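You operate a simulated robot arm through the tools that you are given. There is no shell and no other tool. Be economical: measure what you need, move in short steps, check, and stop when the job is done.

Carry out the task below with a simulated two-armed robot. There is one attempt and no reset: what you move stays moved.

Task
On the top of the steel bench, fold the orange rag in half, so that its two long edges meet.

The check looks at the end state, three seconds after you hand in, the way a careful person would. Anything else that was tipped, shoved, dropped, spilled or broken makes it a failure. Flat cloth is picked up by pressing the open fingertips on it (5 to 10 N) and closing them slowly along it; thin cloth reads only 2 to 8 mm in the jaws.

Robot
Two 7-joint arms with two-finger parallel grippers on one trunk, on a base that drives. Base frame: it is fixed to the floor where the robot stands at the start and does not move with it; the origin is under the middle of the robot, x ahead of it, y to its left, z up; the surface under the hand at the start is at about z = 0.85. Lengths are in m, angles in rad, forces in N, time in s.
The left shoulder is at the start at [0.07, 0.163, 1.145], the right one opposite. With the tool pointing down near the work surface each hand reaches from about 0.4 to 0.88 m from the robot's upright axis, wherever it stands, measured 20 degrees to its own side. Places, roughly: top of the steel bench [0.6, -0.4, 0.8]. Payload 3.43 kg a hand.
The tool frame of a hand sits at the grasp point between the pads (the TCP): z along the fingers, y along the line on which they close. The tips reach 0.034 m beyond it. Largest opening 0.128 m; finger width 0.024, thickness 0.012; the body of the gripper, 0.048 by 0.13 m, starts 0.096 m behind the TCP.
Orientation is that of the tool frame in the base frame, as a unit quaternion [x, y, z, w]. With the fingers straight down and closing along the base's y, the tool's x points along the base's -x, its y along +y and its z along -z.

Tools
- The arms move only by the tool arm_command. It takes "left_series", "right_series" or both (then of equal length, played together; a hand with none holds still); each is a list of rows, each an object (a shift or turn left out is 0, a gripper value left out holds the last) with "turn": the turn, a rotation vector about the tool's x, y, z in rad, a list of three; "linear": the shift along the tool's x, y, z in m, a list of three; "fingers": the gripper command, from -1 (shut) to 1 (fully open), values between in proportion. In form: [{"turn": [ax, ay, az], "linear": [dx, dy, dz], "fingers": fingers}, ...]. A call has 1 to 10 rows; each row shifts and turns the commanded pose from where the row before left it, along the tool's axes as they then stand. Each row takes 0.2 s and may step no farther than 0.05 m and 0.15 rad from the row before; otherwise, or with a gripper value out of range, the whole call is refused. Where a pose cannot be reached the arm comes as near as it can. A force on the tool above 40 N (or 10 N above the force at the start of the call, whichever is more), or a blocked arm, ends the call early, and 0.2 s more pass. The fingers move at their own pace (about 0.153 m/s each) and stop on an object; they squeeze with about 27 N. The grip force told is the motor's: it shows also when the fingers shut on nothing. Time passes only in rows, and 0.2 s behind the last, so rows that do not move let the fingers close. It gives the time, the measured TCP pose, the force on the tool (base axes), the opening and the grip force at its end, in the units of the frame above (readings bear some noise), with the torque about the TCP (base axes, N m) and any sound that the robot's microphone picked up.
- Cameras (640 x 400 px; columns grow to the right, rows downward): "scene" is now at [0.1287, -0.027, 1.3611]; the picture's right is [-0.24, -0.97, 0.00], its down [-0.73, 0.18, -0.66] and it looks along [0.64, -0.16, -0.75] (base axes); focal length 238 px, centre (320, 200). "left" rides on the left gripper at [0.076, 0.011, -0.16] in its tool frame; the picture's right is [-0.15, 0.99, 0.00], its down [-0.88, -0.13, -0.46] and it looks along [-0.45, -0.07, 0.89] (tool axes); focal length 234 px, centre (320, 200). "right" rides on the right gripper at [0.076, -0.011, -0.16] in its tool frame; the picture's right is [0.15, 0.99, 0.00], its down [-0.88, 0.13, -0.46] and it looks along [-0.45, 0.07, 0.89] (tool axes); focal length 234 px, centre (320, 200). There is no depth. A picture from a camera that has moved, and an enlarged one, comes with that camera's place and axes in the base frame and with its lens. The place of the scene camera against the robot may be out by one fixed shift of up to 0.018 m in any direction.
- get_image(camera): a new picture of that camera. It takes no simulated time.
- lift_body(by): slides the trunk up (or, below 0, down) by that many m; the arms and the scene camera ride with it, the base frame stays. It gives what a move gives, with no picture.
- base_move(legs): drives the robot by 1 to 6 legs, each [ahead, left, turn to the left] in m, m and rad, along the robot's own axes; the way and the turn of a leg run together, so that a leg with both is an arc; at most 1.5 m and 3.142 rad a leg. The arms and the cameras ride along, it lands a little off, and it stops where it bumps. It gives what a move gives.
- aim_head(pan, tilt): turns the head with the scene camera to pan (to the left, within 1.501 rad either way) and tilt (down, from -0.506 to 1.204), counted from straight ahead of the robot. It gives what a move gives.
- zoom(camera, box): a new picture of the part [left, top, right, bottom] of that camera's present view, enlarged. It takes no simulated time.
- job_done(): hands the job in; it is judged then, once.

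Work in short steps. Places have to be worked out from the pictures, the camera data and where the tool is seen: move nearer, look again, correct. Check each grasp and each placing, and mend what went wrong. You have 120 turns and 100 pictures in all, those below and enlarged ones among them. Open the grippers and draw the arms clear of the work before you hand the job in, unless the task says otherwise; then end with one line.

The tools are called after "Call:" as a command line: name --argument value ..., lists and objects as JSON in quotes. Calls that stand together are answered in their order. arm_command: Moves the arms, as the interface text tells. Its arguments: {"type":"object","properties":{"left_series":{"type":"array"},"right_series":{"type":"array"}},"required":[]} The other tools are called the same way: lift_body (by) slides the trunk up or down; base_move (legs) drives the base; aim_head (pan, tilt) turns the head that bears the scene camera; get_image (camera) takes a picture; zoom (camera, box) takes an enlarged picture of a part of a camera's view; job_done () hands the job in.

At the start:

```text
time: 0.0
left_eef_pos: [0.5809, 0.1573, 1.0576]
left_ee_rot: [-0.001, 1.0, 0.0, 0.0]
left_force: [0.2, -0.2, 1.4]
left_ft_torque: [0.03, -0.01, -0.01]
left_gripper_width: 0.1281
left_grasp_force: 0.0
right_eef_pos: [0.567, -0.3741, 1.0905]
right_ee_rot: [0.0, 1.0, 0.001, 0.0]
right_force: [-0.4, -0.3, 0.3]
right_ft_torque: [0.0, -0.02, -0.01]
right_gripper_width: 0.1281
right_grasp_force: 0.0
trunk travel left (down, up): [-0.625, 0.315]
robot x, y, heading: [0.0005, 0.0017, -0.001]
head pan, tilt: [-0.241, 0.852]
```

scene: 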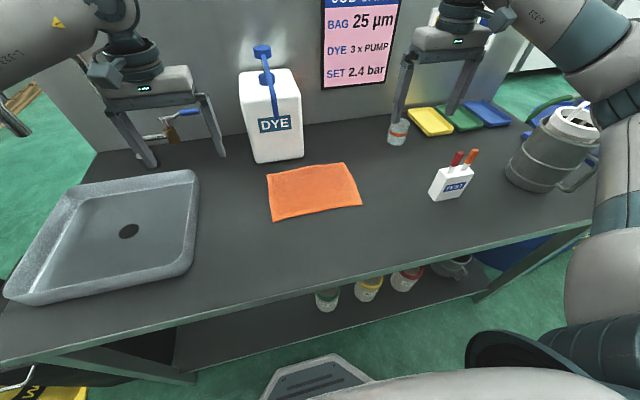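
right: 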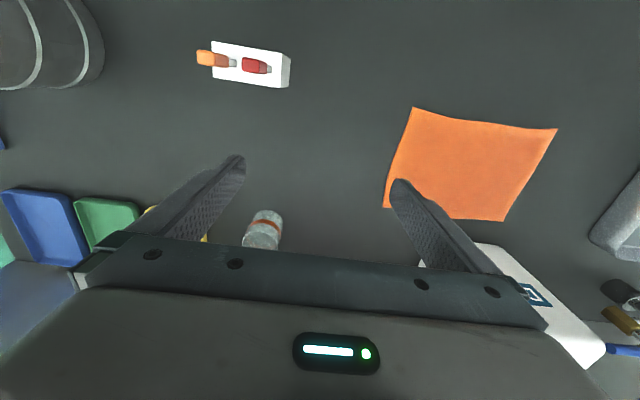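
left: 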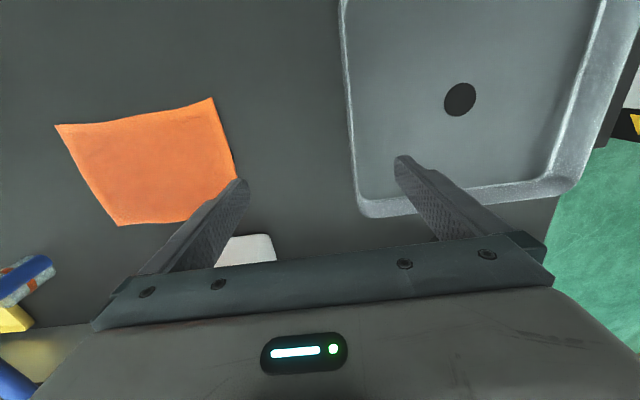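

The rag appears to span x≈0.52–0.71, y≈0.0 to −0.25, so its long edges run along y, with the dye bottle just behind it. I'll zoom in to check the bottle spout clearance and the rag corners.

Call:
zoom --camera "scene" --box '[220, 30, 400, 240]'

Call:
zoom --camera "right" --box '[340, 80, 640, 380]'

```text
1.90 times, centred on (310, 135) of scene
camera zoom: at [0.1287, -0.027, 1.3611], right [-0.24, -0.97, 0.0], down [-0.73, 0.18, -0.66], along [0.64, -0.16, -0.75], focal length 454 px, centre (339, 324)
```

zoom: 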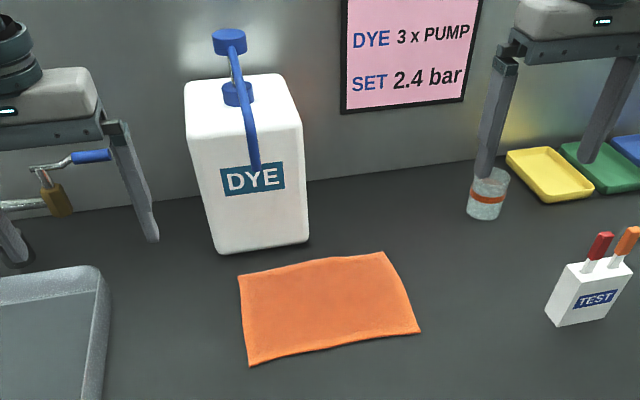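

```text
1.33 times, centred on (490, 230) of right
camera zoom: at [0.4911, -0.3849, 1.2504], right [-0.15, 0.99, 0.0], down [0.88, 0.13, 0.46], along [0.45, 0.07, -0.89], focal length 312 px, centre (93, 160)
```

zoom: 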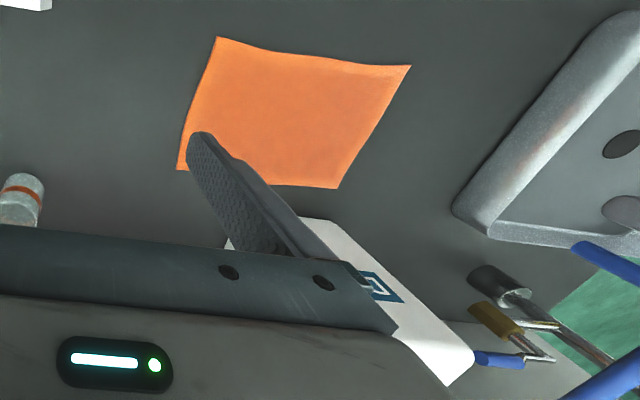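

From the hand camera the rag is at x≈0.505–0.687, y≈−0.23 to 0.02. My plan is to pinch the far edge and fold it towards me, with the hand leaning back to stay away from the spout. First I'll bring the left hand in high and tilt it forward, so I can look at the spout.

Call:
arm_command --left_series '[{"linear": [0.015, -0.039, -0.005]}, {"linear": [0.015, -0.039, -0.005]}, {"linear": [0.015, -0.039, -0.005]}, {"linear": [0.015, -0.039, -0.005]}, {"turn": [0, -0.15, 0]}, {"turn": [0, -0.15, 0]}, {"turn": [0, -0.15, 0]}, {"turn": [0, -0.15, 0]}]'

Call:
get_image --camera "left"

Call:
get_image --camera "scene"

```text
time: 1.8
left_eef_pos: [0.5208, 0.0014, 1.0786]
left_ee_rot: [-0.001, 0.955, -0.001, 0.297]
left_force: [0.3, -0.3, -0.1]
left_ft_torque: [-0.02, 0.0, -0.01]
left_gripper_width: 0.1278
left_grasp_force: 0.1
right_eef_pos: [0.5664, -0.3734, 1.0904]
right_ee_rot: [-0.001, 1.0, 0.0, 0.0]
right_force: [0.0, -0.6, -0.2]
right_ft_torque: [0.03, -0.03, 0.01]
right_gripper_width: 0.128
right_grasp_force: 0.0
trunk travel left (down, up): [-0.625, 0.315]
robot x, y, heading: [0.0004, 0.0045, 0.004]
head pan, tilt: [-0.241, 0.852]
```

```text
94 pictures are left
camera left: at [0.3676, 0.0116, 1.1664], right [0.12, 0.99, 0.08], down [0.47, -0.13, 0.87], along [0.88, -0.07, -0.48], focal length 234 px, centre (320, 200)
```

left: 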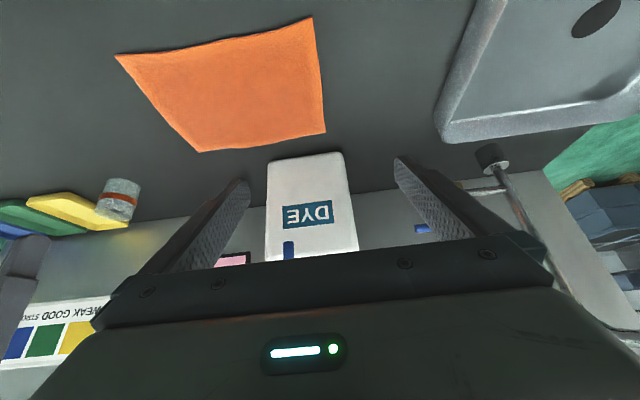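

```text
93 pictures are left
camera scene: at [0.128, -0.027, 1.3612], right [-0.24, -0.97, 0.0], down [-0.73, 0.18, -0.66], along [0.64, -0.16, -0.75], focal length 238 px, centre (320, 200)
```

scene: 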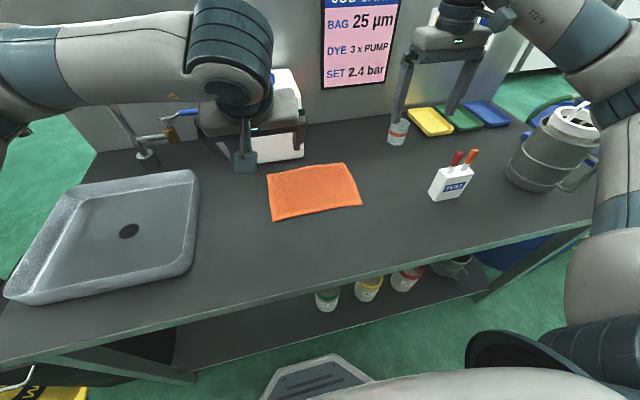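

Triangulating puts the spout tip at roughly x≈0.61–0.65, y≈−0.045, z≈1.05, so it overhangs the rag. I'll drag the rag about 0.13 m towards me first and then fold the far edge over. To get the reach, I'll back the base up a little and centre it on the rag.

Call:
base_move --legs '[[-0.15, 0, 0], [0, -0.1, 0]]'

```text
time: 3.9
left_eef_pos: [0.3723, -0.1015, 1.0787]
left_ee_rot: [0.001, 0.955, 0.0, 0.296]
left_force: [-0.1, 0.2, 0.9]
left_ft_torque: [-0.03, -0.01, 0.03]
left_gripper_width: 0.1281
left_grasp_force: 0.0
right_eef_pos: [0.4153, -0.4768, 1.0903]
right_ee_rot: [0.002, 1.0, 0.0, 0.001]
right_force: [-0.6, -0.8, 0.4]
right_ft_torque: [0.02, 0.02, 0.0]
right_gripper_width: 0.1282
right_grasp_force: 0.0
trunk travel left (down, up): [-0.625, 0.315]
robot x, y, heading: [-0.1483, -0.098, 0.002]
head pan, tilt: [-0.241, 0.852]
```

Base moved as intended. Next I level the left hand and yaw both hands 90°, so the fingers close along x with the cameras on the outer sides.

Call:
arm_command --left_series '[{"turn": [0, 0.15, 0]}, {"turn": [0, 0.15, 0]}, {"turn": [0, 0.15, 0]}, {"turn": [0, 0.15, 0]}, {"turn": [0, 0, 0.15]}, {"turn": [0, 0, 0.15]}, {"turn": [0, 0, 0.15]}, {"turn": [0, 0, 0.15]}, {"turn": [0, 0, 0.15]}, {"turn": [0, 0, 0.15]}]' --right_series '[{"turn": [0, 0, -0.15]}, {"turn": [0, 0, -0.15]}, {"turn": [0, 0, -0.15]}, {"turn": [0, 0, -0.15]}, {"turn": [0, 0, -0.15]}, {"turn": [0, 0, -0.15]}, {"turn": [0, 0, -0.15]}, {"turn": [0, 0, -0.15]}, {"turn": [0, 0, -0.15]}, {"turn": [0, 0, -0.15]}]'

Call:
arm_command --left_series '[{"turn": [0, 0, 0.15]}, {"turn": [0, 0, 0.15]}, {"turn": [0, 0, 0.15]}, {"turn": [0, 0, 0.15]}, {"turn": [0, 0, 0.0708]}]' --right_series '[{"turn": [0, 0, -0.0708]}, {}, {}, {}, {}]'

Call:
get_image --camera "left"

Call:
get_image --camera "right"

Call:
get_image --camera "scene"

```text
time: 6.1
left_eef_pos: [0.372, -0.1006, 1.0772]
left_ee_rot: [0.437, 0.9, 0.0, 0.001]
left_force: [0.0, 0.5, -0.2]
left_ft_torque: [0.0, 0.03, -0.01]
left_gripper_width: 0.128
left_grasp_force: 0.1
right_eef_pos: [0.2651, -0.313, 1.0798]
right_ee_rot: [-0.68, 0.733, 0.0, 0.0]
right_force: [0.1, 0.3, -1.0]
right_ft_torque: [-0.03, -0.02, -0.01]
right_gripper_width: 0.1281
right_grasp_force: 0.0
right hand out of reach, approached as far as the arm can: row 5, 6, 7, 8, 9, 10
trunk travel left (down, up): [-0.625, 0.315]
robot x, y, heading: [-0.1496, -0.0983, -0.0]
head pan, tilt: [-0.241, 0.852]
```

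```text
time: 7.3
left_eef_pos: [0.3377, -0.0986, 1.0804]
left_ee_rot: [0.708, 0.706, 0.0, 0.001]
left_force: [-0.1, -0.9, -0.8]
left_ft_torque: [0.0, -0.03, 0.01]
left_gripper_width: 0.1279
left_grasp_force: 0.1
left hand out of reach, approached as far as the arm can: row 4, 5
right_eef_pos: [0.2523, -0.3042, 1.0772]
right_ee_rot: [-0.705, 0.709, 0.0, 0.0]
right_force: [0.0, 0.0, 0.3]
right_ft_torque: [0.05, 0.02, -0.02]
right_gripper_width: 0.1279
right_grasp_force: 0.1
right hand out of reach, approached as far as the arm can: row 1
trunk travel left (down, up): [-0.625, 0.315]
robot x, y, heading: [-0.1466, -0.1028, -0.001]
head pan, tilt: [-0.241, 0.852]
```

```text
92 pictures are left
camera left: at [0.3485, -0.0237, 1.239], right [0.99, -0.15, 0.0], down [-0.13, -0.88, 0.46], along [-0.07, -0.45, -0.89], focal length 234 px, centre (320, 200)
```

left: 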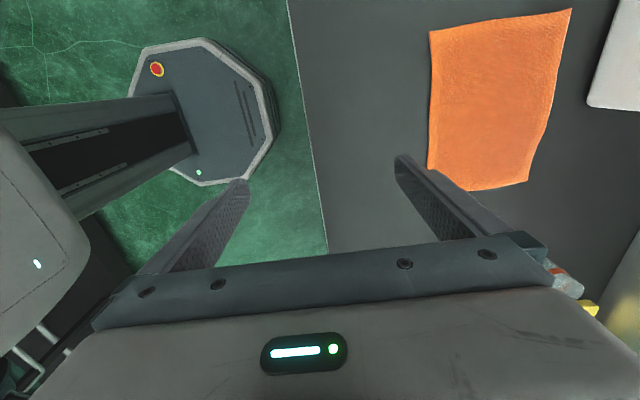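

```text
91 pictures are left
camera right: at [0.2624, -0.3809, 1.2376], right [-0.99, -0.14, 0.0], down [-0.13, 0.88, 0.46], along [-0.06, 0.45, -0.89], focal length 234 px, centre (320, 200)
```

right: 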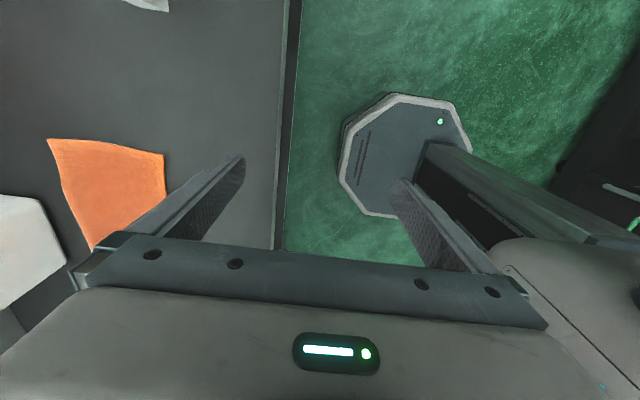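

```text
90 pictures are left
camera scene: at [-0.021, -0.1292, 1.3612], right [-0.24, -0.97, 0.0], down [-0.73, 0.18, -0.66], along [0.64, -0.16, -0.75], focal length 238 px, centre (320, 200)
```

scene: 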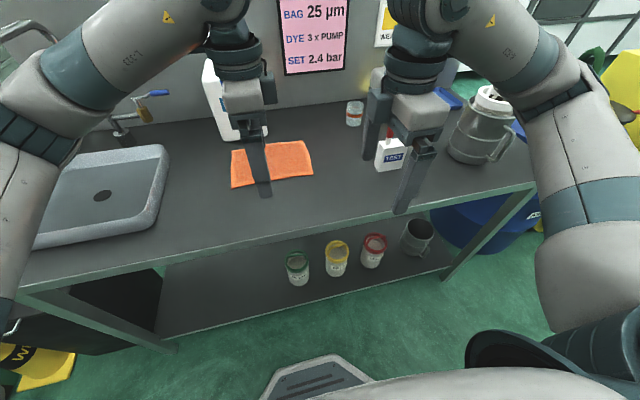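

The right wrist struggles with this yaw. I'll turn the right hand the other way, to +90°, with its camera inward, and move it gradually forward.

Call:
arm_command --right_series '[{"turn": [0, 0, 0.15]}, {"turn": [0, 0, 0.15]}, {"turn": [0, 0, 0.15]}, {"turn": [0, 0, 0.15]}, {"turn": [0, 0, 0.15]}, {"turn": [0, 0, 0.15]}, {"turn": [0, 0, 0.15]}, {"turn": [0, 0, 0.15]}, {"turn": [0, 0, 0.15]}, {"turn": [0, 0, 0.15]}]'

Call:
arm_command --right_series '[{"turn": [0, 0, 0.15]}, {"turn": [0, 0, 0.15]}, {"turn": [0, 0, 0.15]}, {"turn": [0, 0, 0.15]}, {"turn": [0, 0, 0.15]}, {"turn": [0, 0, 0.15]}, {"turn": [0, 0, 0.15]}, {"turn": [0, 0, 0.15]}, {"turn": [0, 0, 0.15]}, {"turn": [0, 0, 0.14]}]'

```text
time: 9.5
left_eef_pos: [0.3387, -0.0979, 1.0803]
left_ee_rot: [0.706, 0.708, 0.0, 0.001]
left_force: [0.8, -0.1, 1.0]
left_ft_torque: [-0.04, -0.04, 0.02]
left_gripper_width: 0.1277
left_grasp_force: 0.1
right_eef_pos: [0.2512, -0.3046, 1.0778]
right_ee_rot: [-0.032, 0.999, 0.0, 0.0]
right_force: [0.6, 0.4, -0.6]
right_ft_torque: [-0.01, -0.01, 0.03]
right_gripper_width: 0.1278
right_grasp_force: 0.0
trunk travel left (down, up): [-0.625, 0.315]
robot x, y, heading: [-0.151, -0.1027, -0.001]
head pan, tilt: [-0.241, 0.852]
```

```text
time: 11.7
left_eef_pos: [0.3389, -0.0969, 1.0787]
left_ee_rot: [0.707, 0.707, -0.001, 0.0]
left_force: [-0.6, 0.1, 0.0]
left_ft_torque: [0.0, 0.04, 0.02]
left_gripper_width: 0.1279
left_grasp_force: 0.0
right_eef_pos: [0.2533, -0.3028, 1.0786]
right_ee_rot: [0.654, 0.757, 0.0, 0.0]
right_force: [0.1, 0.2, -0.7]
right_ft_torque: [-0.02, 0.01, 0.0]
right_gripper_width: 0.1278
right_grasp_force: 0.1
trunk travel left (down, up): [-0.625, 0.315]
robot x, y, heading: [-0.1493, -0.0995, -0.001]
head pan, tilt: [-0.241, 0.852]
```

That orientation works, so I mirror it on the left hand (−90°), moving the right hand forward slightly at the same time.

Call:
arm_command --left_series '[{"turn": [0, 0, -0.15]}, {"turn": [0, 0, -0.15]}, {"turn": [0, 0, -0.15]}, {"turn": [0, 0, -0.15]}, {"turn": [0, 0, -0.15]}, {"turn": [0, 0, -0.15]}, {"turn": [0, 0, -0.15]}, {"turn": [0, 0, -0.15]}, {"turn": [0, 0, -0.15]}, {"turn": [0, 0, -0.15]}]' --right_series '[{"turn": [0, 0, 0.14]}, {}, {}, {}, {}, {}, {}, {"linear": [0, 0.05, 0]}, {"linear": [0, 0.05, 0]}, {"linear": [0, 0.05, 0]}]'

Call:
arm_command --left_series '[{"turn": [0, 0, -0.15], "linear": [0, 0.04, 0]}, {"turn": [0, 0, -0.15]}, {"turn": [0, 0, -0.15]}, {"turn": [0, 0, -0.15]}, {"turn": [0, 0, -0.15]}, {"turn": [0, 0, -0.15]}, {"turn": [0, 0, -0.15]}, {"turn": [0, 0, -0.15]}, {"turn": [0, 0, -0.15]}, {"turn": [0, 0, -0.14]}]'

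Call:
get_image --camera "left"

Call:
get_image --camera "right"

```text
time: 13.9
left_eef_pos: [0.3387, -0.0985, 1.0787]
left_ee_rot: [0.035, 0.999, 0.0, -0.001]
left_force: [-0.3, -0.4, -0.1]
left_ft_torque: [-0.01, 0.04, 0.01]
left_gripper_width: 0.128
left_grasp_force: 0.1
right_eef_pos: [0.406, -0.3039, 1.0778]
right_ee_rot: [0.703, 0.711, -0.001, 0.0]
right_force: [0.1, 0.6, 0.7]
right_ft_torque: [0.02, 0.03, 0.0]
right_gripper_width: 0.128
right_grasp_force: 0.1
trunk travel left (down, up): [-0.625, 0.315]
robot x, y, heading: [-0.1484, -0.0987, -0.007]
head pan, tilt: [-0.241, 0.852]
```

```text
time: 16.1
left_eef_pos: [0.3426, -0.0572, 1.0791]
left_ee_rot: [-0.651, 0.759, 0.0, 0.0]
left_force: [0.3, -0.2, 0.9]
left_ft_torque: [0.03, -0.01, 0.02]
left_gripper_width: 0.1279
left_grasp_force: 0.0
right_eef_pos: [0.4039, -0.304, 1.0801]
right_ee_rot: [0.704, 0.71, 0.001, 0.0]
right_force: [0.2, -0.6, 0.6]
right_ft_torque: [0.02, 0.02, -0.01]
right_gripper_width: 0.1277
right_grasp_force: 0.0
trunk travel left (down, up): [-0.625, 0.315]
robot x, y, heading: [-0.1493, -0.1053, -0.005]
head pan, tilt: [-0.241, 0.852]
```

```text
89 pictures are left
camera left: at [0.3183, -0.1314, 1.2389], right [-0.96, 0.29, 0.0], down [0.26, 0.85, 0.46], along [0.13, 0.44, -0.89], focal length 234 px, centre (320, 200)
```

left: 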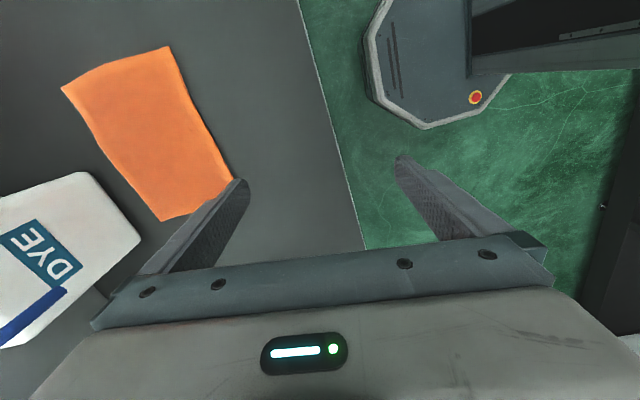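

```text
88 pictures are left
camera right: at [0.3918, -0.2285, 1.2392], right [0.99, 0.16, 0.0], down [0.14, -0.88, 0.46], along [0.07, -0.45, -0.89], focal length 234 px, centre (320, 200)
```

right: 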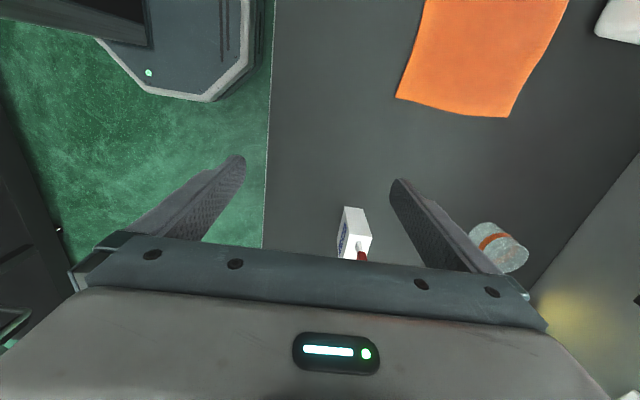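

Near edge measured at x≈0.507, the rag's y range is −0.232 to about 0.015, and the bench front is at x≈0.317. I'll move both hands above the near part of the rag with a small opening.

Call:
arm_command --left_series '[{"turn": [0, 0, -0.15], "fingers": -0.22}, {"linear": [-0.0067, -0.0296, 0.0184]}, {"linear": [-0.0067, -0.0296, 0.0184]}, {"linear": [-0.0067, -0.0296, 0.0184]}, {"linear": [-0.0067, -0.0296, 0.0184]}, {"linear": [-0.0067, -0.0296, 0.0184]}, {"linear": [-0.0067, -0.0296, 0.0184]}, {"linear": [-0.0067, -0.0296, 0.0184]}]' --right_series '[{"fingers": -0.22}, {"linear": [0.021, 0.029, 0.026]}, {"linear": [0.021, 0.029, 0.026]}, {"linear": [0.021, 0.029, 0.026]}, {"linear": [0.021, 0.029, 0.026]}, {"linear": [0.021, 0.029, 0.026]}, {}, {}]'

Call:
get_image --camera "left"

Call:
get_image --camera "right"

Call:
get_image --camera "scene"

```text
time: 17.8
left_eef_pos: [0.5181, -0.0169, 0.9681]
left_ee_rot: [-0.702, 0.712, 0.003, -0.003]
left_force: [-22.4, 8.6, 1.0]
left_ft_torque: [-1.25, -3.09, 0.07]
left_gripper_width: 0.0497
left_grasp_force: 0.0
right_eef_pos: [0.5439, -0.195, 0.9473]
right_ee_rot: [0.704, 0.71, 0.0, 0.0]
right_force: [0.8, -0.2, 0.1]
right_ft_torque: [0.05, 0.07, 0.0]
right_gripper_width: 0.0499
right_grasp_force: 0.0
trunk travel left (down, up): [-0.625, 0.315]
robot x, y, heading: [-0.1518, -0.1005, -0.003]
head pan, tilt: [-0.241, 0.852]
stopped in row 8 (left hand): the force on the tool passed its limit at 85 N (the readings are from after the stop); the commanded pose is now the measured one
```

```text
87 pictures are left
camera left: at [0.5062, -0.0944, 1.1275], right [-0.99, 0.16, 0.01], down [0.15, 0.88, 0.46], along [0.07, 0.45, -0.89], focal length 234 px, centre (320, 200)
```

left: 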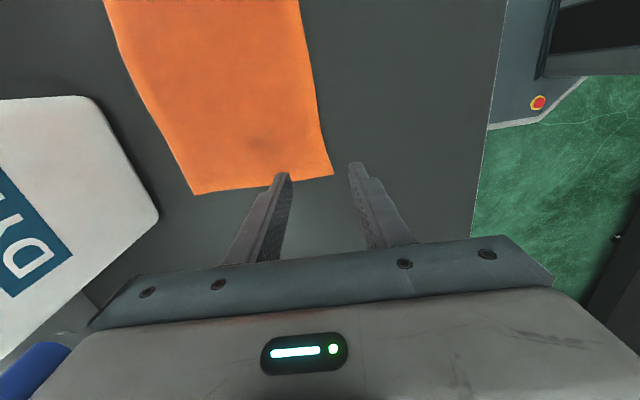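

```text
86 pictures are left
camera right: at [0.5324, -0.1198, 1.1066], right [0.99, 0.15, 0.0], down [0.14, -0.88, 0.46], along [0.07, -0.45, -0.89], focal length 234 px, centre (320, 200)
```

right: 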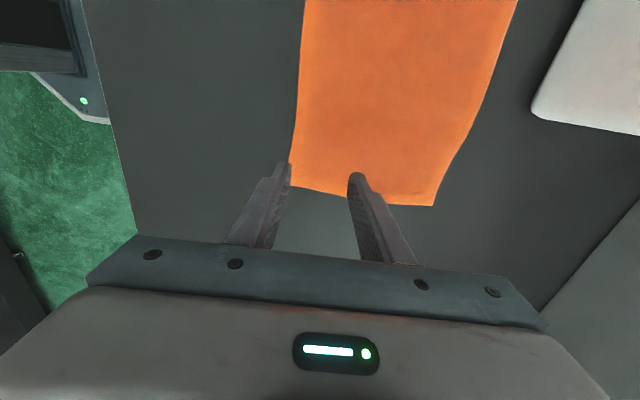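

```text
85 pictures are left
camera scene: at [-0.0224, -0.128, 1.3614], right [-0.24, -0.97, 0.0], down [-0.73, 0.18, -0.66], along [0.64, -0.16, -0.75], focal length 238 px, centre (320, 200)
```

scene: 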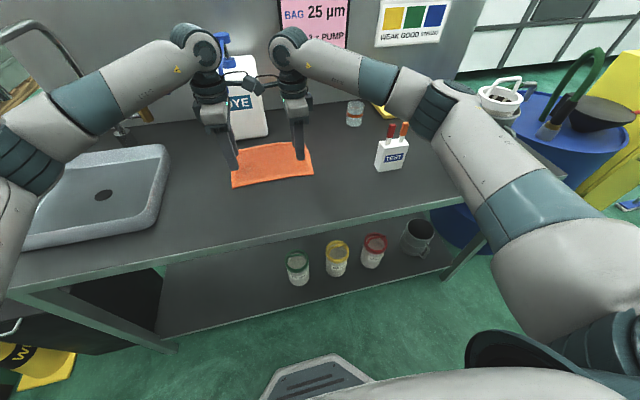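

The left hand met something about 0.14 m above its TCP while the right felt nothing, so it is probably the spout. I'll back the left hand straight off and inspect.

Call:
arm_command --left_series '[{"linear": [0, 0.03, 0]}, {"linear": [0, 0.03, 0]}]'

Call:
zoom --camera "scene" --box '[150, 20, 350, 200]'

```text
time: 18.4
left_eef_pos: [0.4613, -0.0155, 0.968]
left_ee_rot: [-0.702, 0.712, 0.004, -0.003]
left_force: [-0.4, 0.6, 0.3]
left_ft_torque: [-0.03, -0.02, -0.02]
left_gripper_width: 0.0497
left_grasp_force: 0.1
right_eef_pos: [0.5449, -0.1954, 0.9464]
right_ee_rot: [0.705, 0.709, -0.001, 0.0]
right_force: [-0.7, 0.8, 0.5]
right_ft_torque: [0.02, 0.0, -0.03]
right_gripper_width: 0.0499
right_grasp_force: 0.0
trunk travel left (down, up): [-0.625, 0.315]
robot x, y, heading: [-0.1472, -0.1015, -0.004]
head pan, tilt: [-0.241, 0.852]
```

```text
2.22 times, centred on (250, 110) of scene
camera zoom: at [-0.0206, -0.128, 1.3612], right [-0.24, -0.97, 0.0], down [-0.73, 0.18, -0.66], along [0.64, -0.16, -0.75], focal length 530 px, centre (476, 400)
```

zoom: 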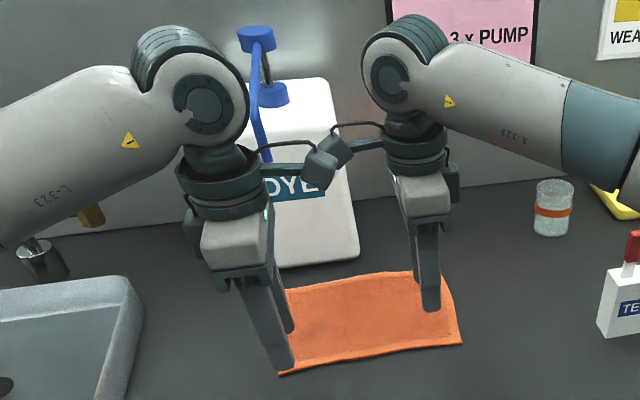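

The force line puts the contact at about (0.58, −0.04, 1.10), which is the spout tip. The bottle's base corners still measure at the same spot, so it hasn't moved. I'll keep the left TCP at x≤0.495 and set both hands low over the near edge.

Call:
arm_command --left_series '[{"linear": [-0.006, -0.017, 0.022]}, {"linear": [-0.006, -0.017, 0.022]}, {"linear": [0, 0, 0.02]}, {"linear": [0, 0, 0.01]}]' --right_series '[{"linear": [-0.018, -0.015, 0]}, {"linear": [0, 0, 0.022]}, {"linear": [0, 0, 0.02]}, {"linear": [0, 0, 0.01]}]'

Call:
get_image --camera "left"

Call:
get_image --camera "right"

```text
time: 19.4
left_eef_pos: [0.4923, -0.0043, 0.8933]
left_ee_rot: [-0.702, 0.712, 0.004, -0.003]
left_force: [-0.2, 0.1, 0.3]
left_ft_torque: [-0.02, 0.0, 0.0]
left_gripper_width: 0.0499
left_grasp_force: 0.2
right_eef_pos: [0.5294, -0.2141, 0.8936]
right_ee_rot: [0.705, 0.71, -0.001, 0.0]
right_force: [-0.4, 0.1, 0.3]
right_ft_torque: [-0.01, -0.01, 0.02]
right_gripper_width: 0.05
right_grasp_force: 0.1
trunk travel left (down, up): [-0.625, 0.315]
robot x, y, heading: [-0.1487, -0.1022, -0.003]
head pan, tilt: [-0.241, 0.852]
```

```text
83 pictures are left
camera left: at [0.482, -0.0819, 1.0529], right [-0.99, 0.16, 0.01], down [0.15, 0.88, 0.46], along [0.07, 0.45, -0.89], focal length 234 px, centre (320, 200)
```

left: 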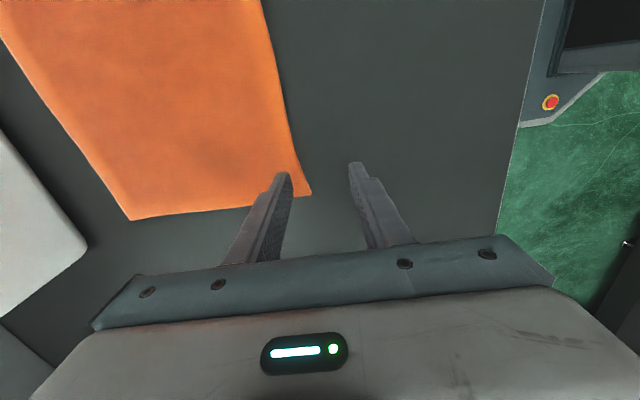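

```text
82 pictures are left
camera right: at [0.518, -0.1392, 1.054], right [0.99, 0.15, 0.0], down [0.14, -0.88, 0.46], along [0.07, -0.45, -0.89], focal length 234 px, centre (320, 200)
```

right: 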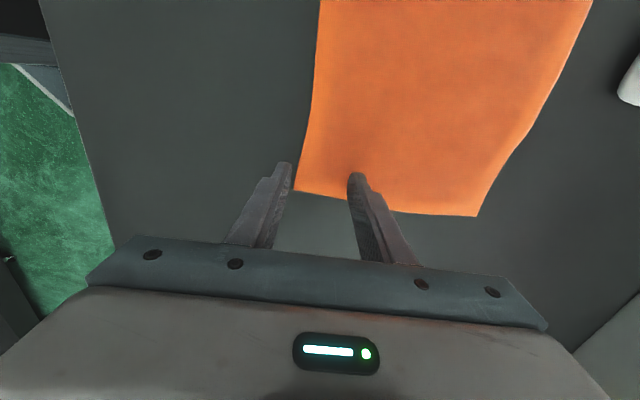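

Both hands are over the near edge. I shift the right one so both of its fingers land on cloth, then lower both slowly to find contact.

Call:
arm_command --left_series '[{"linear": [0, 0, 0]}, {"linear": [0, 0, 0.003]}, {"linear": [0, 0, 0.003]}, {"linear": [0, 0, 0.003]}]' --right_series '[{"linear": [0, 0.016, 0]}, {"linear": [0, 0, 0.003]}, {"linear": [0, 0, 0.003]}, {"linear": [0, 0, 0.003]}]'

```text
time: 20.4
left_eef_pos: [0.4916, -0.0054, 0.8874]
left_ee_rot: [-0.702, 0.712, 0.002, -0.002]
left_force: [1.9, 1.0, 9.1]
left_ft_torque: [0.07, -0.34, 0.0]
left_gripper_width: 0.0507
left_grasp_force: 0.8
right_eef_pos: [0.546, -0.2128, 0.8877]
right_ee_rot: [0.705, 0.709, 0.0, 0.001]
right_force: [0.2, -1.7, 7.2]
right_ft_torque: [-0.01, 0.0, -0.02]
right_gripper_width: 0.0499
right_grasp_force: 0.0
trunk travel left (down, up): [-0.625, 0.315]
robot x, y, heading: [-0.1499, -0.1035, -0.008]
head pan, tilt: [-0.241, 0.852]
```

Contact is at 9 N left and 7 N right, which is the right range. Now I close both grippers slowly.

Call:
arm_command --left_series '[{"fingers": -0.34}, {"fingers": -0.46}, {"fingers": -0.58}, {"fingers": -0.7}, {"fingers": -0.8}, {"fingers": -0.9}, {"fingers": -1}, {"fingers": -1}]' --right_series '[{"fingers": -0.34}, {"fingers": -0.46}, {"fingers": -0.58}, {"fingers": -0.7}, {"fingers": -0.8}, {"fingers": -0.9}, {"fingers": -1}, {"fingers": -1}]'

Call:
get_image --camera "left"

Call:
get_image --camera "right"

```text
time: 22.2
left_eef_pos: [0.4916, -0.005, 0.8864]
left_ee_rot: [-0.701, 0.713, 0.002, -0.001]
left_force: [2.0, -4.1, 14.6]
left_ft_torque: [-0.12, -0.18, 0.01]
left_gripper_width: 0.0027
left_grasp_force: 26.8
right_eef_pos: [0.5454, -0.2133, 0.8878]
right_ee_rot: [0.704, 0.71, 0.001, 0.002]
right_force: [-0.9, 3.7, 12.8]
right_ft_torque: [0.13, 0.01, 0.02]
right_gripper_width: 0.0049
right_grasp_force: 27.4
trunk travel left (down, up): [-0.625, 0.315]
robot x, y, heading: [-0.1473, -0.1042, -0.001]
head pan, tilt: [-0.241, 0.852]
```

```text
81 pictures are left
camera left: at [0.4798, -0.082, 1.0461], right [-0.99, 0.16, 0.01], down [0.15, 0.88, 0.46], along [0.07, 0.45, -0.89], focal length 234 px, centre (320, 200)
```

left: 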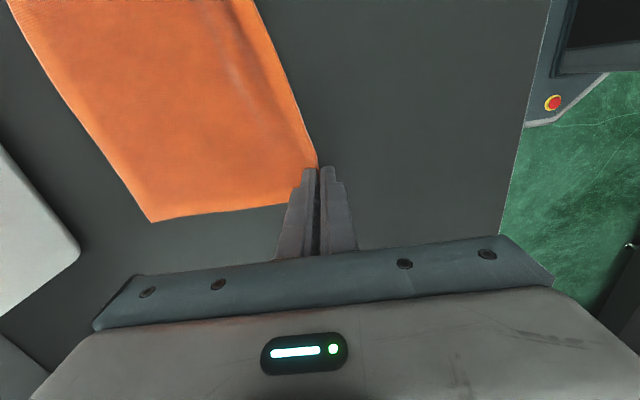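

```text
80 pictures are left
camera right: at [0.5331, -0.1379, 1.047], right [0.99, 0.15, 0.0], down [0.14, -0.88, 0.46], along [0.07, -0.45, -0.89], focal length 234 px, centre (320, 200)
```

right: 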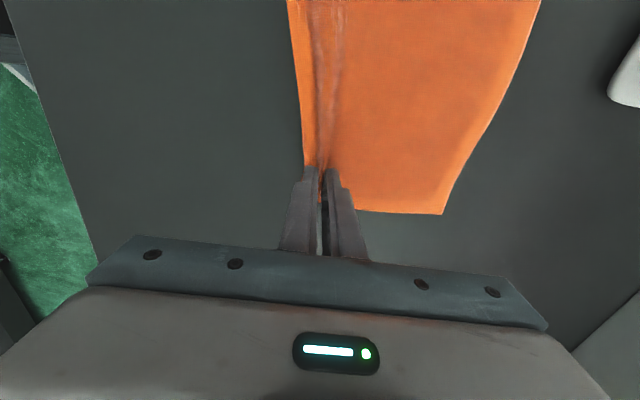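

Both pinches hold cloth (2.7 and 4.9 mm). I'll lift slightly, then drive the base back 0.14 and right 0.12 with the cloth held, to take the rag out from under the spout.

Call:
arm_command --left_series '[{"linear": [0, 0, -0.003]}, {"linear": [0, 0, -0.003]}]' --right_series '[{"linear": [0, 0, -0.003]}, {"linear": [0, 0, -0.003]}]'

Call:
base_move --legs '[[-0.14, -0.12, 0]]'

Call:
get_image --camera "scene"

Call:
get_image --camera "left"

Call:
get_image --camera "right"

```text
time: 22.8
left_eef_pos: [0.493, -0.0041, 0.8895]
left_ee_rot: [-0.702, 0.712, 0.005, -0.003]
left_force: [-0.5, -1.3, 2.1]
left_ft_torque: [-0.04, -0.01, -0.03]
left_gripper_width: 0.0022
left_grasp_force: 27.4
right_eef_pos: [0.5456, -0.2122, 0.8902]
right_ee_rot: [0.705, 0.71, -0.001, 0.001]
right_force: [-0.8, 1.7, 1.1]
right_ft_torque: [0.1, 0.02, 0.02]
right_gripper_width: 0.005
right_grasp_force: 27.2
trunk travel left (down, up): [-0.625, 0.315]
robot x, y, heading: [-0.1509, -0.1055, -0.004]
head pan, tilt: [-0.241, 0.852]
```

```text
time: 24.3
left_eef_pos: [0.3534, -0.1234, 0.8907]
left_ee_rot: [-0.702, 0.712, 0.004, -0.002]
left_force: [1.5, -0.9, 0.9]
left_ft_torque: [-0.03, -0.02, 0.01]
left_gripper_width: 0.0019
left_grasp_force: 26.7
right_eef_pos: [0.4056, -0.3307, 0.892]
right_ee_rot: [0.704, 0.71, -0.001, 0.001]
right_force: [-1.3, 0.4, -0.6]
right_ft_torque: [0.06, -0.04, -0.05]
right_gripper_width: 0.0047
right_grasp_force: 26.8
trunk travel left (down, up): [-0.625, 0.315]
robot x, y, heading: [-0.2896, -0.2184, -0.003]
head pan, tilt: [-0.241, 0.852]
```

```text
79 pictures are left
camera scene: at [-0.1611, -0.2469, 1.3612], right [-0.24, -0.97, 0.0], down [-0.73, 0.18, -0.66], along [0.64, -0.16, -0.75], focal length 238 px, centre (320, 200)
```

scene: 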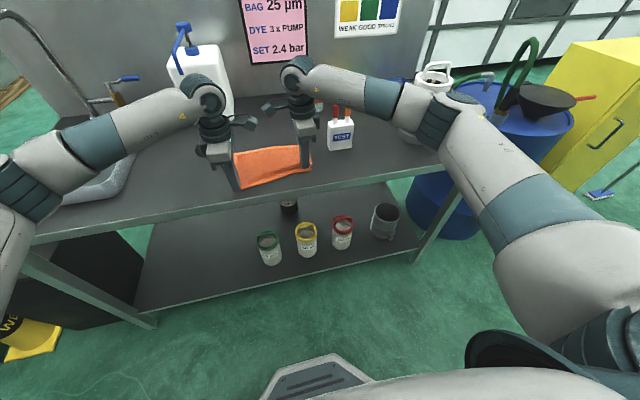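

```text
78 pictures are left
camera left: at [0.342, -0.2005, 1.0503], right [-0.99, 0.16, 0.01], down [0.15, 0.88, 0.46], along [0.07, 0.45, -0.89], focal length 234 px, centre (320, 200)
```

left: 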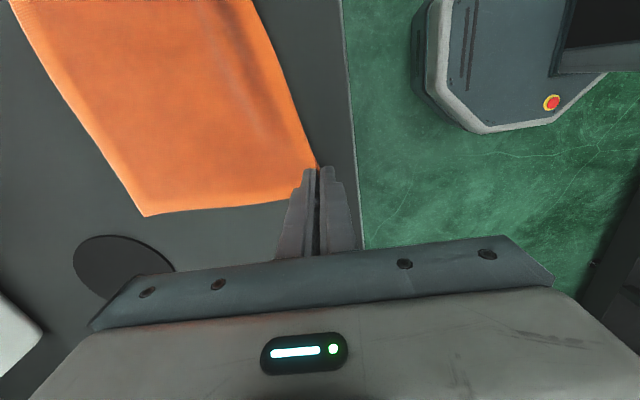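

```text
77 pictures are left
camera right: at [0.3945, -0.2563, 1.0512], right [0.99, 0.15, 0.0], down [0.14, -0.88, 0.46], along [0.07, -0.45, -0.89], focal length 234 px, centre (320, 200)
```

right: 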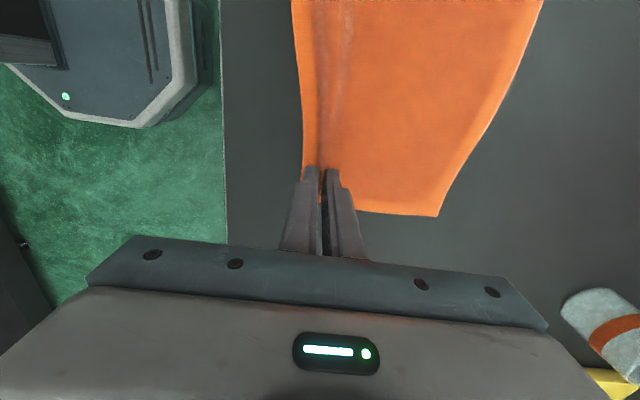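

The rag came along cleanly. A dark disc has appeared on the bench where the rag had been, so I'll take a closer look.

Call:
zoom --camera "scene" --box '[150, 20, 350, 200]'

Call:
zoom --camera "left" --box '[0, 180, 240, 330]'

```text
2.22 times, centred on (250, 110) of scene
camera zoom: at [-0.1611, -0.2469, 1.3612], right [-0.24, -0.97, 0.0], down [-0.73, 0.18, -0.66], along [0.64, -0.16, -0.75], focal length 530 px, centre (476, 400)
```

zoom: 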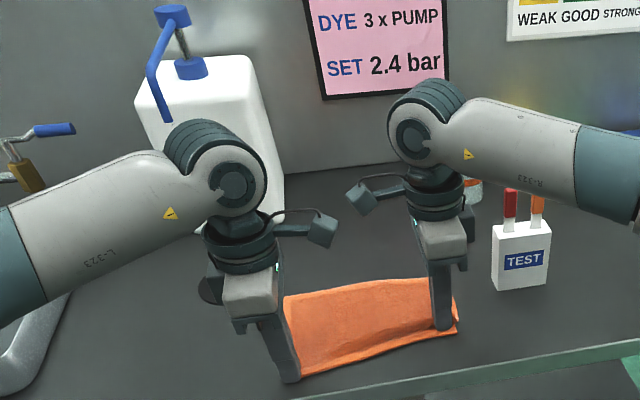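

```text
2.67 times, centred on (120, 255) of left
camera zoom: at [0.342, -0.2005, 1.0503], right [-0.99, 0.16, 0.01], down [0.15, 0.88, 0.46], along [0.07, 0.45, -0.89], focal length 624 px, centre (853, 53)
```

zoom: 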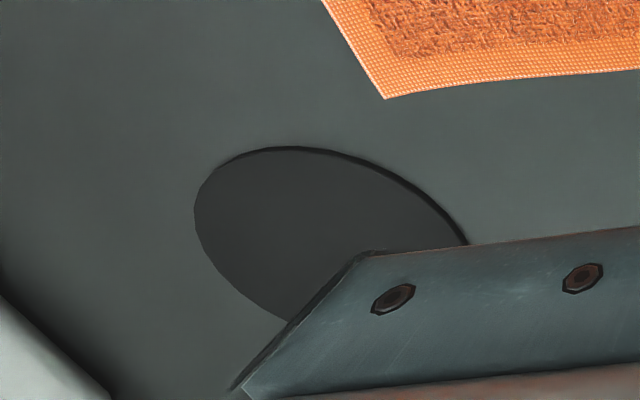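

The disc is a recessed plate in the bench that the rag had covered, so no spill. The rag is now clear of the spout; I'll lower, release gently and lift away.

Call:
arm_command --left_series '[{"linear": [0, 0, 0.003]}, {"fingers": -0.9}, {"fingers": -0.75}, {"fingers": -0.6}, {"fingers": -0.4}, {"fingers": -0.2}, {"linear": [0, 0, -0.02]}, {"linear": [0, 0, -0.04]}, {"linear": [0, 0, -0.04]}]' --right_series '[{"linear": [0, 0, 0.003]}, {"fingers": -0.9}, {"fingers": -0.75}, {"fingers": -0.6}, {"fingers": -0.4}, {"fingers": -0.2}, {"linear": [0, 0, -0.02]}, {"linear": [0, 0, -0.04]}, {"linear": [0, 0, -0.04]}]'

Call:
get_image --camera "left"

Call:
get_image --camera "right"

Call:
zoom --camera "scene" --box '[150, 50, 350, 210]'

```text
time: 26.3
left_eef_pos: [0.3525, -0.1243, 0.9897]
left_ee_rot: [-0.702, 0.712, 0.003, -0.003]
left_force: [0.5, 0.8, 0.1]
left_ft_torque: [-0.01, -0.04, -0.04]
left_gripper_width: 0.051
left_grasp_force: 0.0
right_eef_pos: [0.4034, -0.3296, 0.9889]
right_ee_rot: [0.704, 0.71, 0.0, 0.001]
right_force: [-0.4, 0.3, 1.4]
right_ft_torque: [-0.04, -0.03, 0.0]
right_gripper_width: 0.0511
right_grasp_force: 0.0
trunk travel left (down, up): [-0.625, 0.315]
robot x, y, heading: [-0.2897, -0.2164, -0.006]
head pan, tilt: [-0.241, 0.852]
```

```text
74 pictures are left
camera left: at [0.3419, -0.201, 1.1494], right [-0.99, 0.16, 0.01], down [0.15, 0.88, 0.46], along [0.07, 0.45, -0.89], focal length 234 px, centre (320, 200)
```

left: 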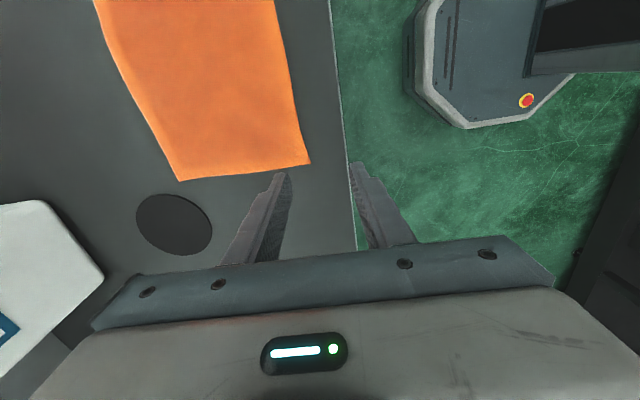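

```text
73 pictures are left
camera right: at [0.3926, -0.2541, 1.1483], right [0.99, 0.15, 0.0], down [0.14, -0.88, 0.46], along [0.07, -0.45, -0.89], focal length 234 px, centre (320, 200)
```

right: 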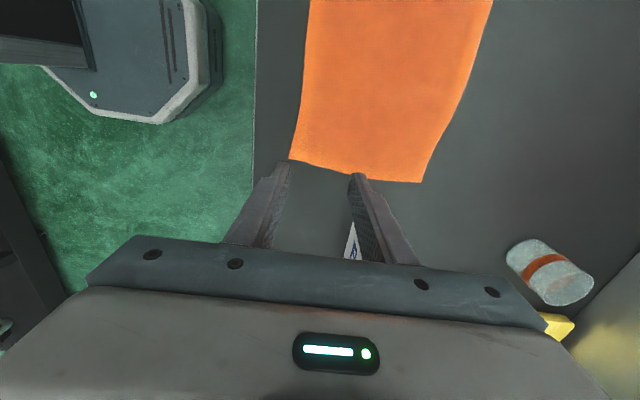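

```text
2.50 times, centred on (250, 130) of scene
camera zoom: at [-0.1616, -0.2464, 1.3611], right [-0.24, -0.97, 0.0], down [-0.73, 0.18, -0.66], along [0.64, -0.16, -0.75], focal length 596 px, centre (495, 375)
```

zoom: 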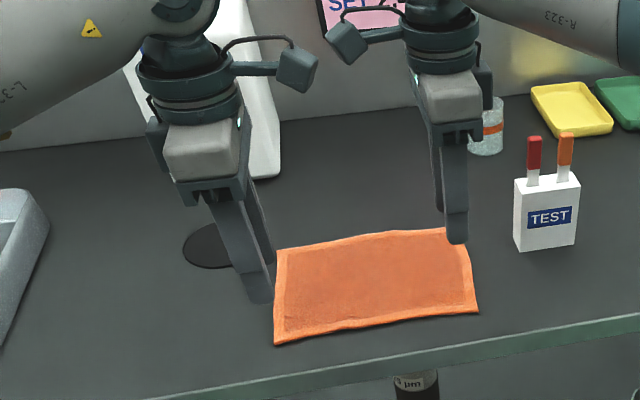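

The rag lies flat at x 0.369–0.549, y −0.353 to −0.110. I'll bring the base forward 0.1 m for reach; the hands stay clear of the spout.

Call:
base_move --legs '[[0.1, 0, 0]]'

Call:
get_image --camera "scene"

```text
time: 27.5
left_eef_pos: [0.4533, -0.1228, 0.9896]
left_ee_rot: [-0.703, 0.712, 0.004, -0.003]
left_force: [0.0, 0.2, 0.1]
left_ft_torque: [0.0, 0.04, 0.03]
left_gripper_width: 0.0512
left_grasp_force: 0.1
right_eef_pos: [0.5045, -0.3286, 0.9876]
right_ee_rot: [0.704, 0.71, 0.0, 0.001]
right_force: [0.5, 0.0, -0.7]
right_ft_torque: [-0.04, 0.04, -0.04]
right_gripper_width: 0.0514
right_grasp_force: 0.0
trunk travel left (down, up): [-0.625, 0.315]
robot x, y, heading: [-0.1884, -0.2179, -0.002]
head pan, tilt: [-0.241, 0.852]
```

```text
71 pictures are left
camera scene: at [-0.0617, -0.2465, 1.3611], right [-0.24, -0.97, 0.0], down [-0.73, 0.18, -0.66], along [0.64, -0.16, -0.75], focal length 238 px, centre (320, 200)
```

scene: 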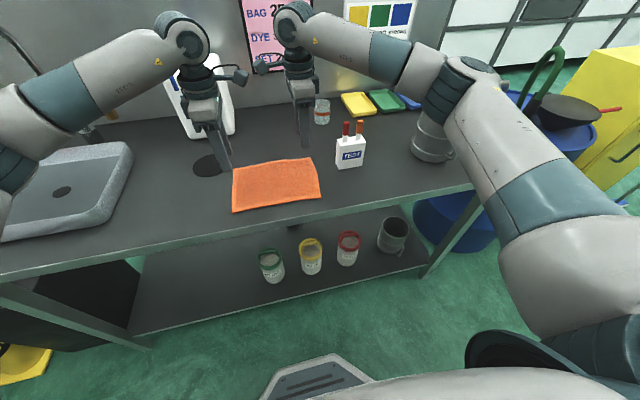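

Rag and bottle look fine. Now I move both hands over the far edge (TCP x≈0.56), with small left steps at the end to guard against the spout.

Call:
arm_command --left_series '[{"linear": [0.012, -0.03, 0]}, {"linear": [0, -0.03, 0]}, {"linear": [0, -0.01, 0]}, {"linear": [0, -0.01, 0]}, {"linear": [0, -0.01, 0]}, {"linear": [0, -0.01, 0]}, {"linear": [0, -0.007, 0]}]' --right_series '[{"linear": [-0.013, 0.03, 0]}, {"linear": [0, 0.0255, 0]}, {}, {}, {}, {}, {}]'

Call:
get_image --camera "left"

Call:
get_image --camera "right"

Call:
zoom --camera "scene" --box '[130, 0, 370, 220]'

```text
time: 29.1
left_eef_pos: [0.5598, -0.1377, 0.9889]
left_ee_rot: [-0.702, 0.712, 0.004, -0.003]
left_force: [0.9, 0.4, 0.0]
left_ft_torque: [0.02, -0.04, 0.0]
left_gripper_width: 0.0511
left_grasp_force: 0.1
right_eef_pos: [0.5589, -0.3403, 0.9874]
right_ee_rot: [0.704, 0.71, -0.001, 0.001]
right_force: [-0.7, -0.3, 0.1]
right_ft_torque: [-0.01, 0.04, -0.02]
right_gripper_width: 0.0511
right_grasp_force: 0.1
trunk travel left (down, up): [-0.625, 0.315]
robot x, y, heading: [-0.1892, -0.2195, -0.004]
head pan, tilt: [-0.241, 0.852]
```

```text
70 pictures are left
camera left: at [0.5484, -0.2144, 1.1475], right [-0.99, 0.16, 0.01], down [0.15, 0.88, 0.46], along [0.07, 0.45, -0.89], focal length 234 px, centre (320, 200)
```

left: 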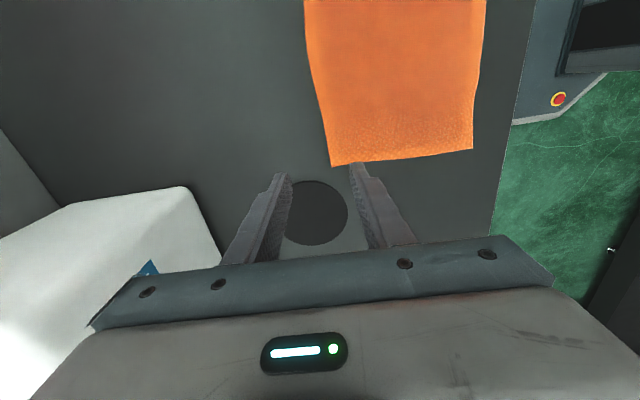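

```text
69 pictures are left
camera right: at [0.5477, -0.2664, 1.1472], right [0.99, 0.15, 0.0], down [0.14, -0.88, 0.46], along [0.07, -0.45, -0.89], focal length 234 px, centre (320, 200)
```

right: 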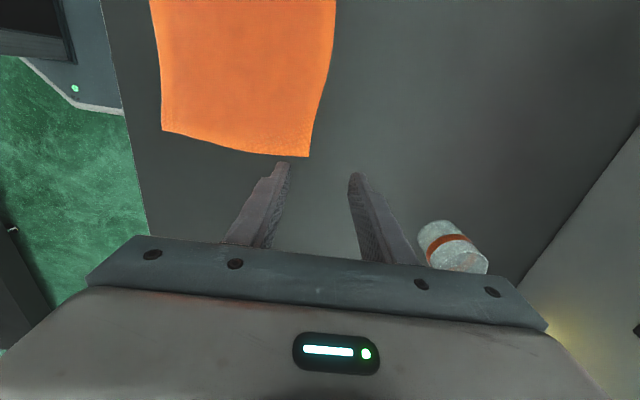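

```text
1.82 times, centred on (250, 110) of scene
camera zoom: at [-0.0618, -0.2465, 1.3611], right [-0.24, -0.97, 0.0], down [-0.73, 0.18, -0.66], along [0.64, -0.16, -0.75], focal length 434 px, centre (447, 364)
```

zoom: 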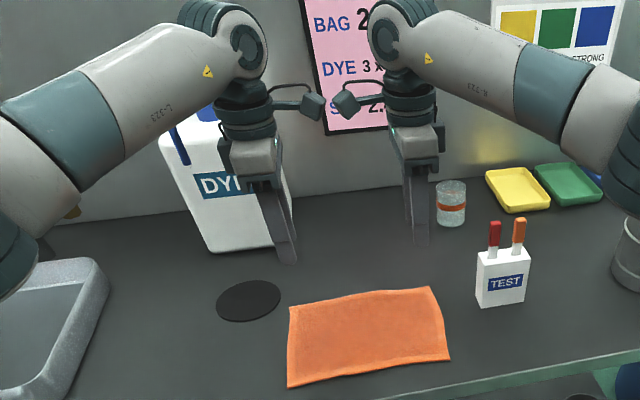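

The edge is confirmed at x≈0.548 and the TCPs are at 0.56, so one finger lands on cloth and the other just beyond. I'll descend to contact.

Call:
arm_command --left_series '[{"linear": [0, 0, 0.03]}, {"linear": [0, 0, 0.03]}, {"linear": [0, 0, 0.025]}, {"linear": [0, 0, 0.01]}, {"linear": [0, 0, 0.004]}, {"linear": [0, 0, 0.003]}]' --right_series '[{"linear": [0, 0, 0.03]}, {"linear": [0, 0, 0.03]}, {"linear": [0, 0, 0.025]}, {"linear": [0, 0, 0.01]}, {"linear": [0, 0, 0.004]}, {"linear": [0, 0, 0.002]}]'

```text
time: 30.5
left_eef_pos: [0.5576, -0.1367, 0.8878]
left_ee_rot: [-0.703, 0.711, 0.003, -0.002]
left_force: [0.4, -0.1, 2.9]
left_ft_torque: [0.05, 0.04, -0.03]
left_gripper_width: 0.0511
left_grasp_force: 0.0
right_eef_pos: [0.5596, -0.3413, 0.8875]
right_ee_rot: [0.704, 0.71, 0.0, 0.001]
right_force: [1.2, -0.3, 1.8]
right_ft_torque: [-0.01, 0.04, 0.02]
right_gripper_width: 0.051
right_grasp_force: 0.1
trunk travel left (down, up): [-0.625, 0.315]
robot x, y, heading: [-0.1905, -0.2191, -0.001]
head pan, tilt: [-0.241, 0.852]
```

Light contact on both. I press a few millimetres more and then close slowly.

Call:
arm_command --left_series '[{"linear": [0, 0, 0.002]}, {"fingers": -0.34}, {"fingers": -0.46}, {"fingers": -0.58}, {"fingers": -0.7}, {"fingers": -0.8}, {"fingers": -0.9}, {"fingers": -1}, {"fingers": -1}]' --right_series '[{"linear": [0, 0, 0.002]}, {"fingers": -0.34}, {"fingers": -0.46}, {"fingers": -0.58}, {"fingers": -0.7}, {"fingers": -0.8}, {"fingers": -0.9}, {"fingers": -1}, {"fingers": -1}]'

Call:
get_image --camera "left"

Call:
get_image --camera "right"

```text
time: 32.5
left_eef_pos: [0.556, -0.1381, 0.8875]
left_ee_rot: [-0.703, 0.712, 0.002, -0.001]
left_force: [-0.2, -2.0, 7.8]
left_ft_torque: [0.02, 0.05, 0.02]
left_gripper_width: 0.003
left_grasp_force: 27.0
right_eef_pos: [0.5573, -0.3406, 0.8868]
right_ee_rot: [0.704, 0.71, 0.001, 0.001]
right_force: [-0.3, 0.4, 17.4]
right_ft_torque: [0.05, 0.1, 0.01]
right_gripper_width: 0.0041
right_grasp_force: 27.3
trunk travel left (down, up): [-0.625, 0.315]
robot x, y, heading: [-0.1912, -0.2217, -0.001]
head pan, tilt: [-0.241, 0.852]
```

```text
67 pictures are left
camera left: at [0.5447, -0.2145, 1.0464], right [-0.99, 0.16, 0.01], down [0.14, 0.88, 0.46], along [0.07, 0.45, -0.89], focal length 234 px, centre (320, 200)
```

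left: 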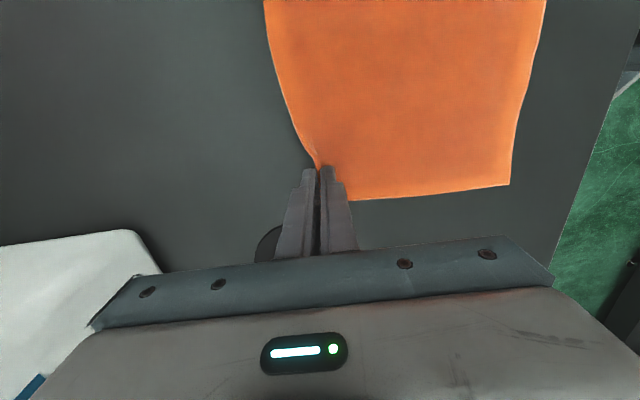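

```text
66 pictures are left
camera right: at [0.5456, -0.2668, 1.0472], right [0.99, 0.15, 0.0], down [0.14, -0.88, 0.46], along [0.07, -0.45, -0.89], focal length 234 px, centre (320, 200)
```

right: 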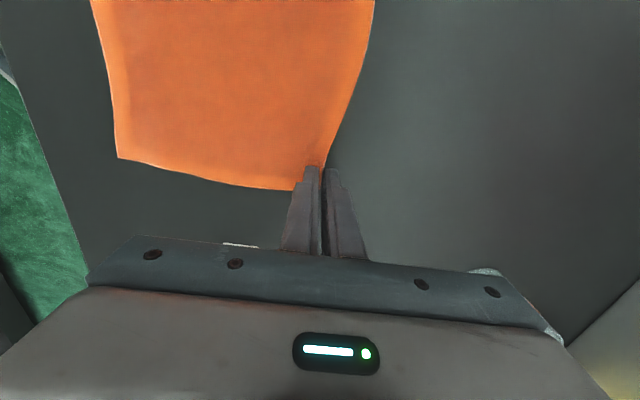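

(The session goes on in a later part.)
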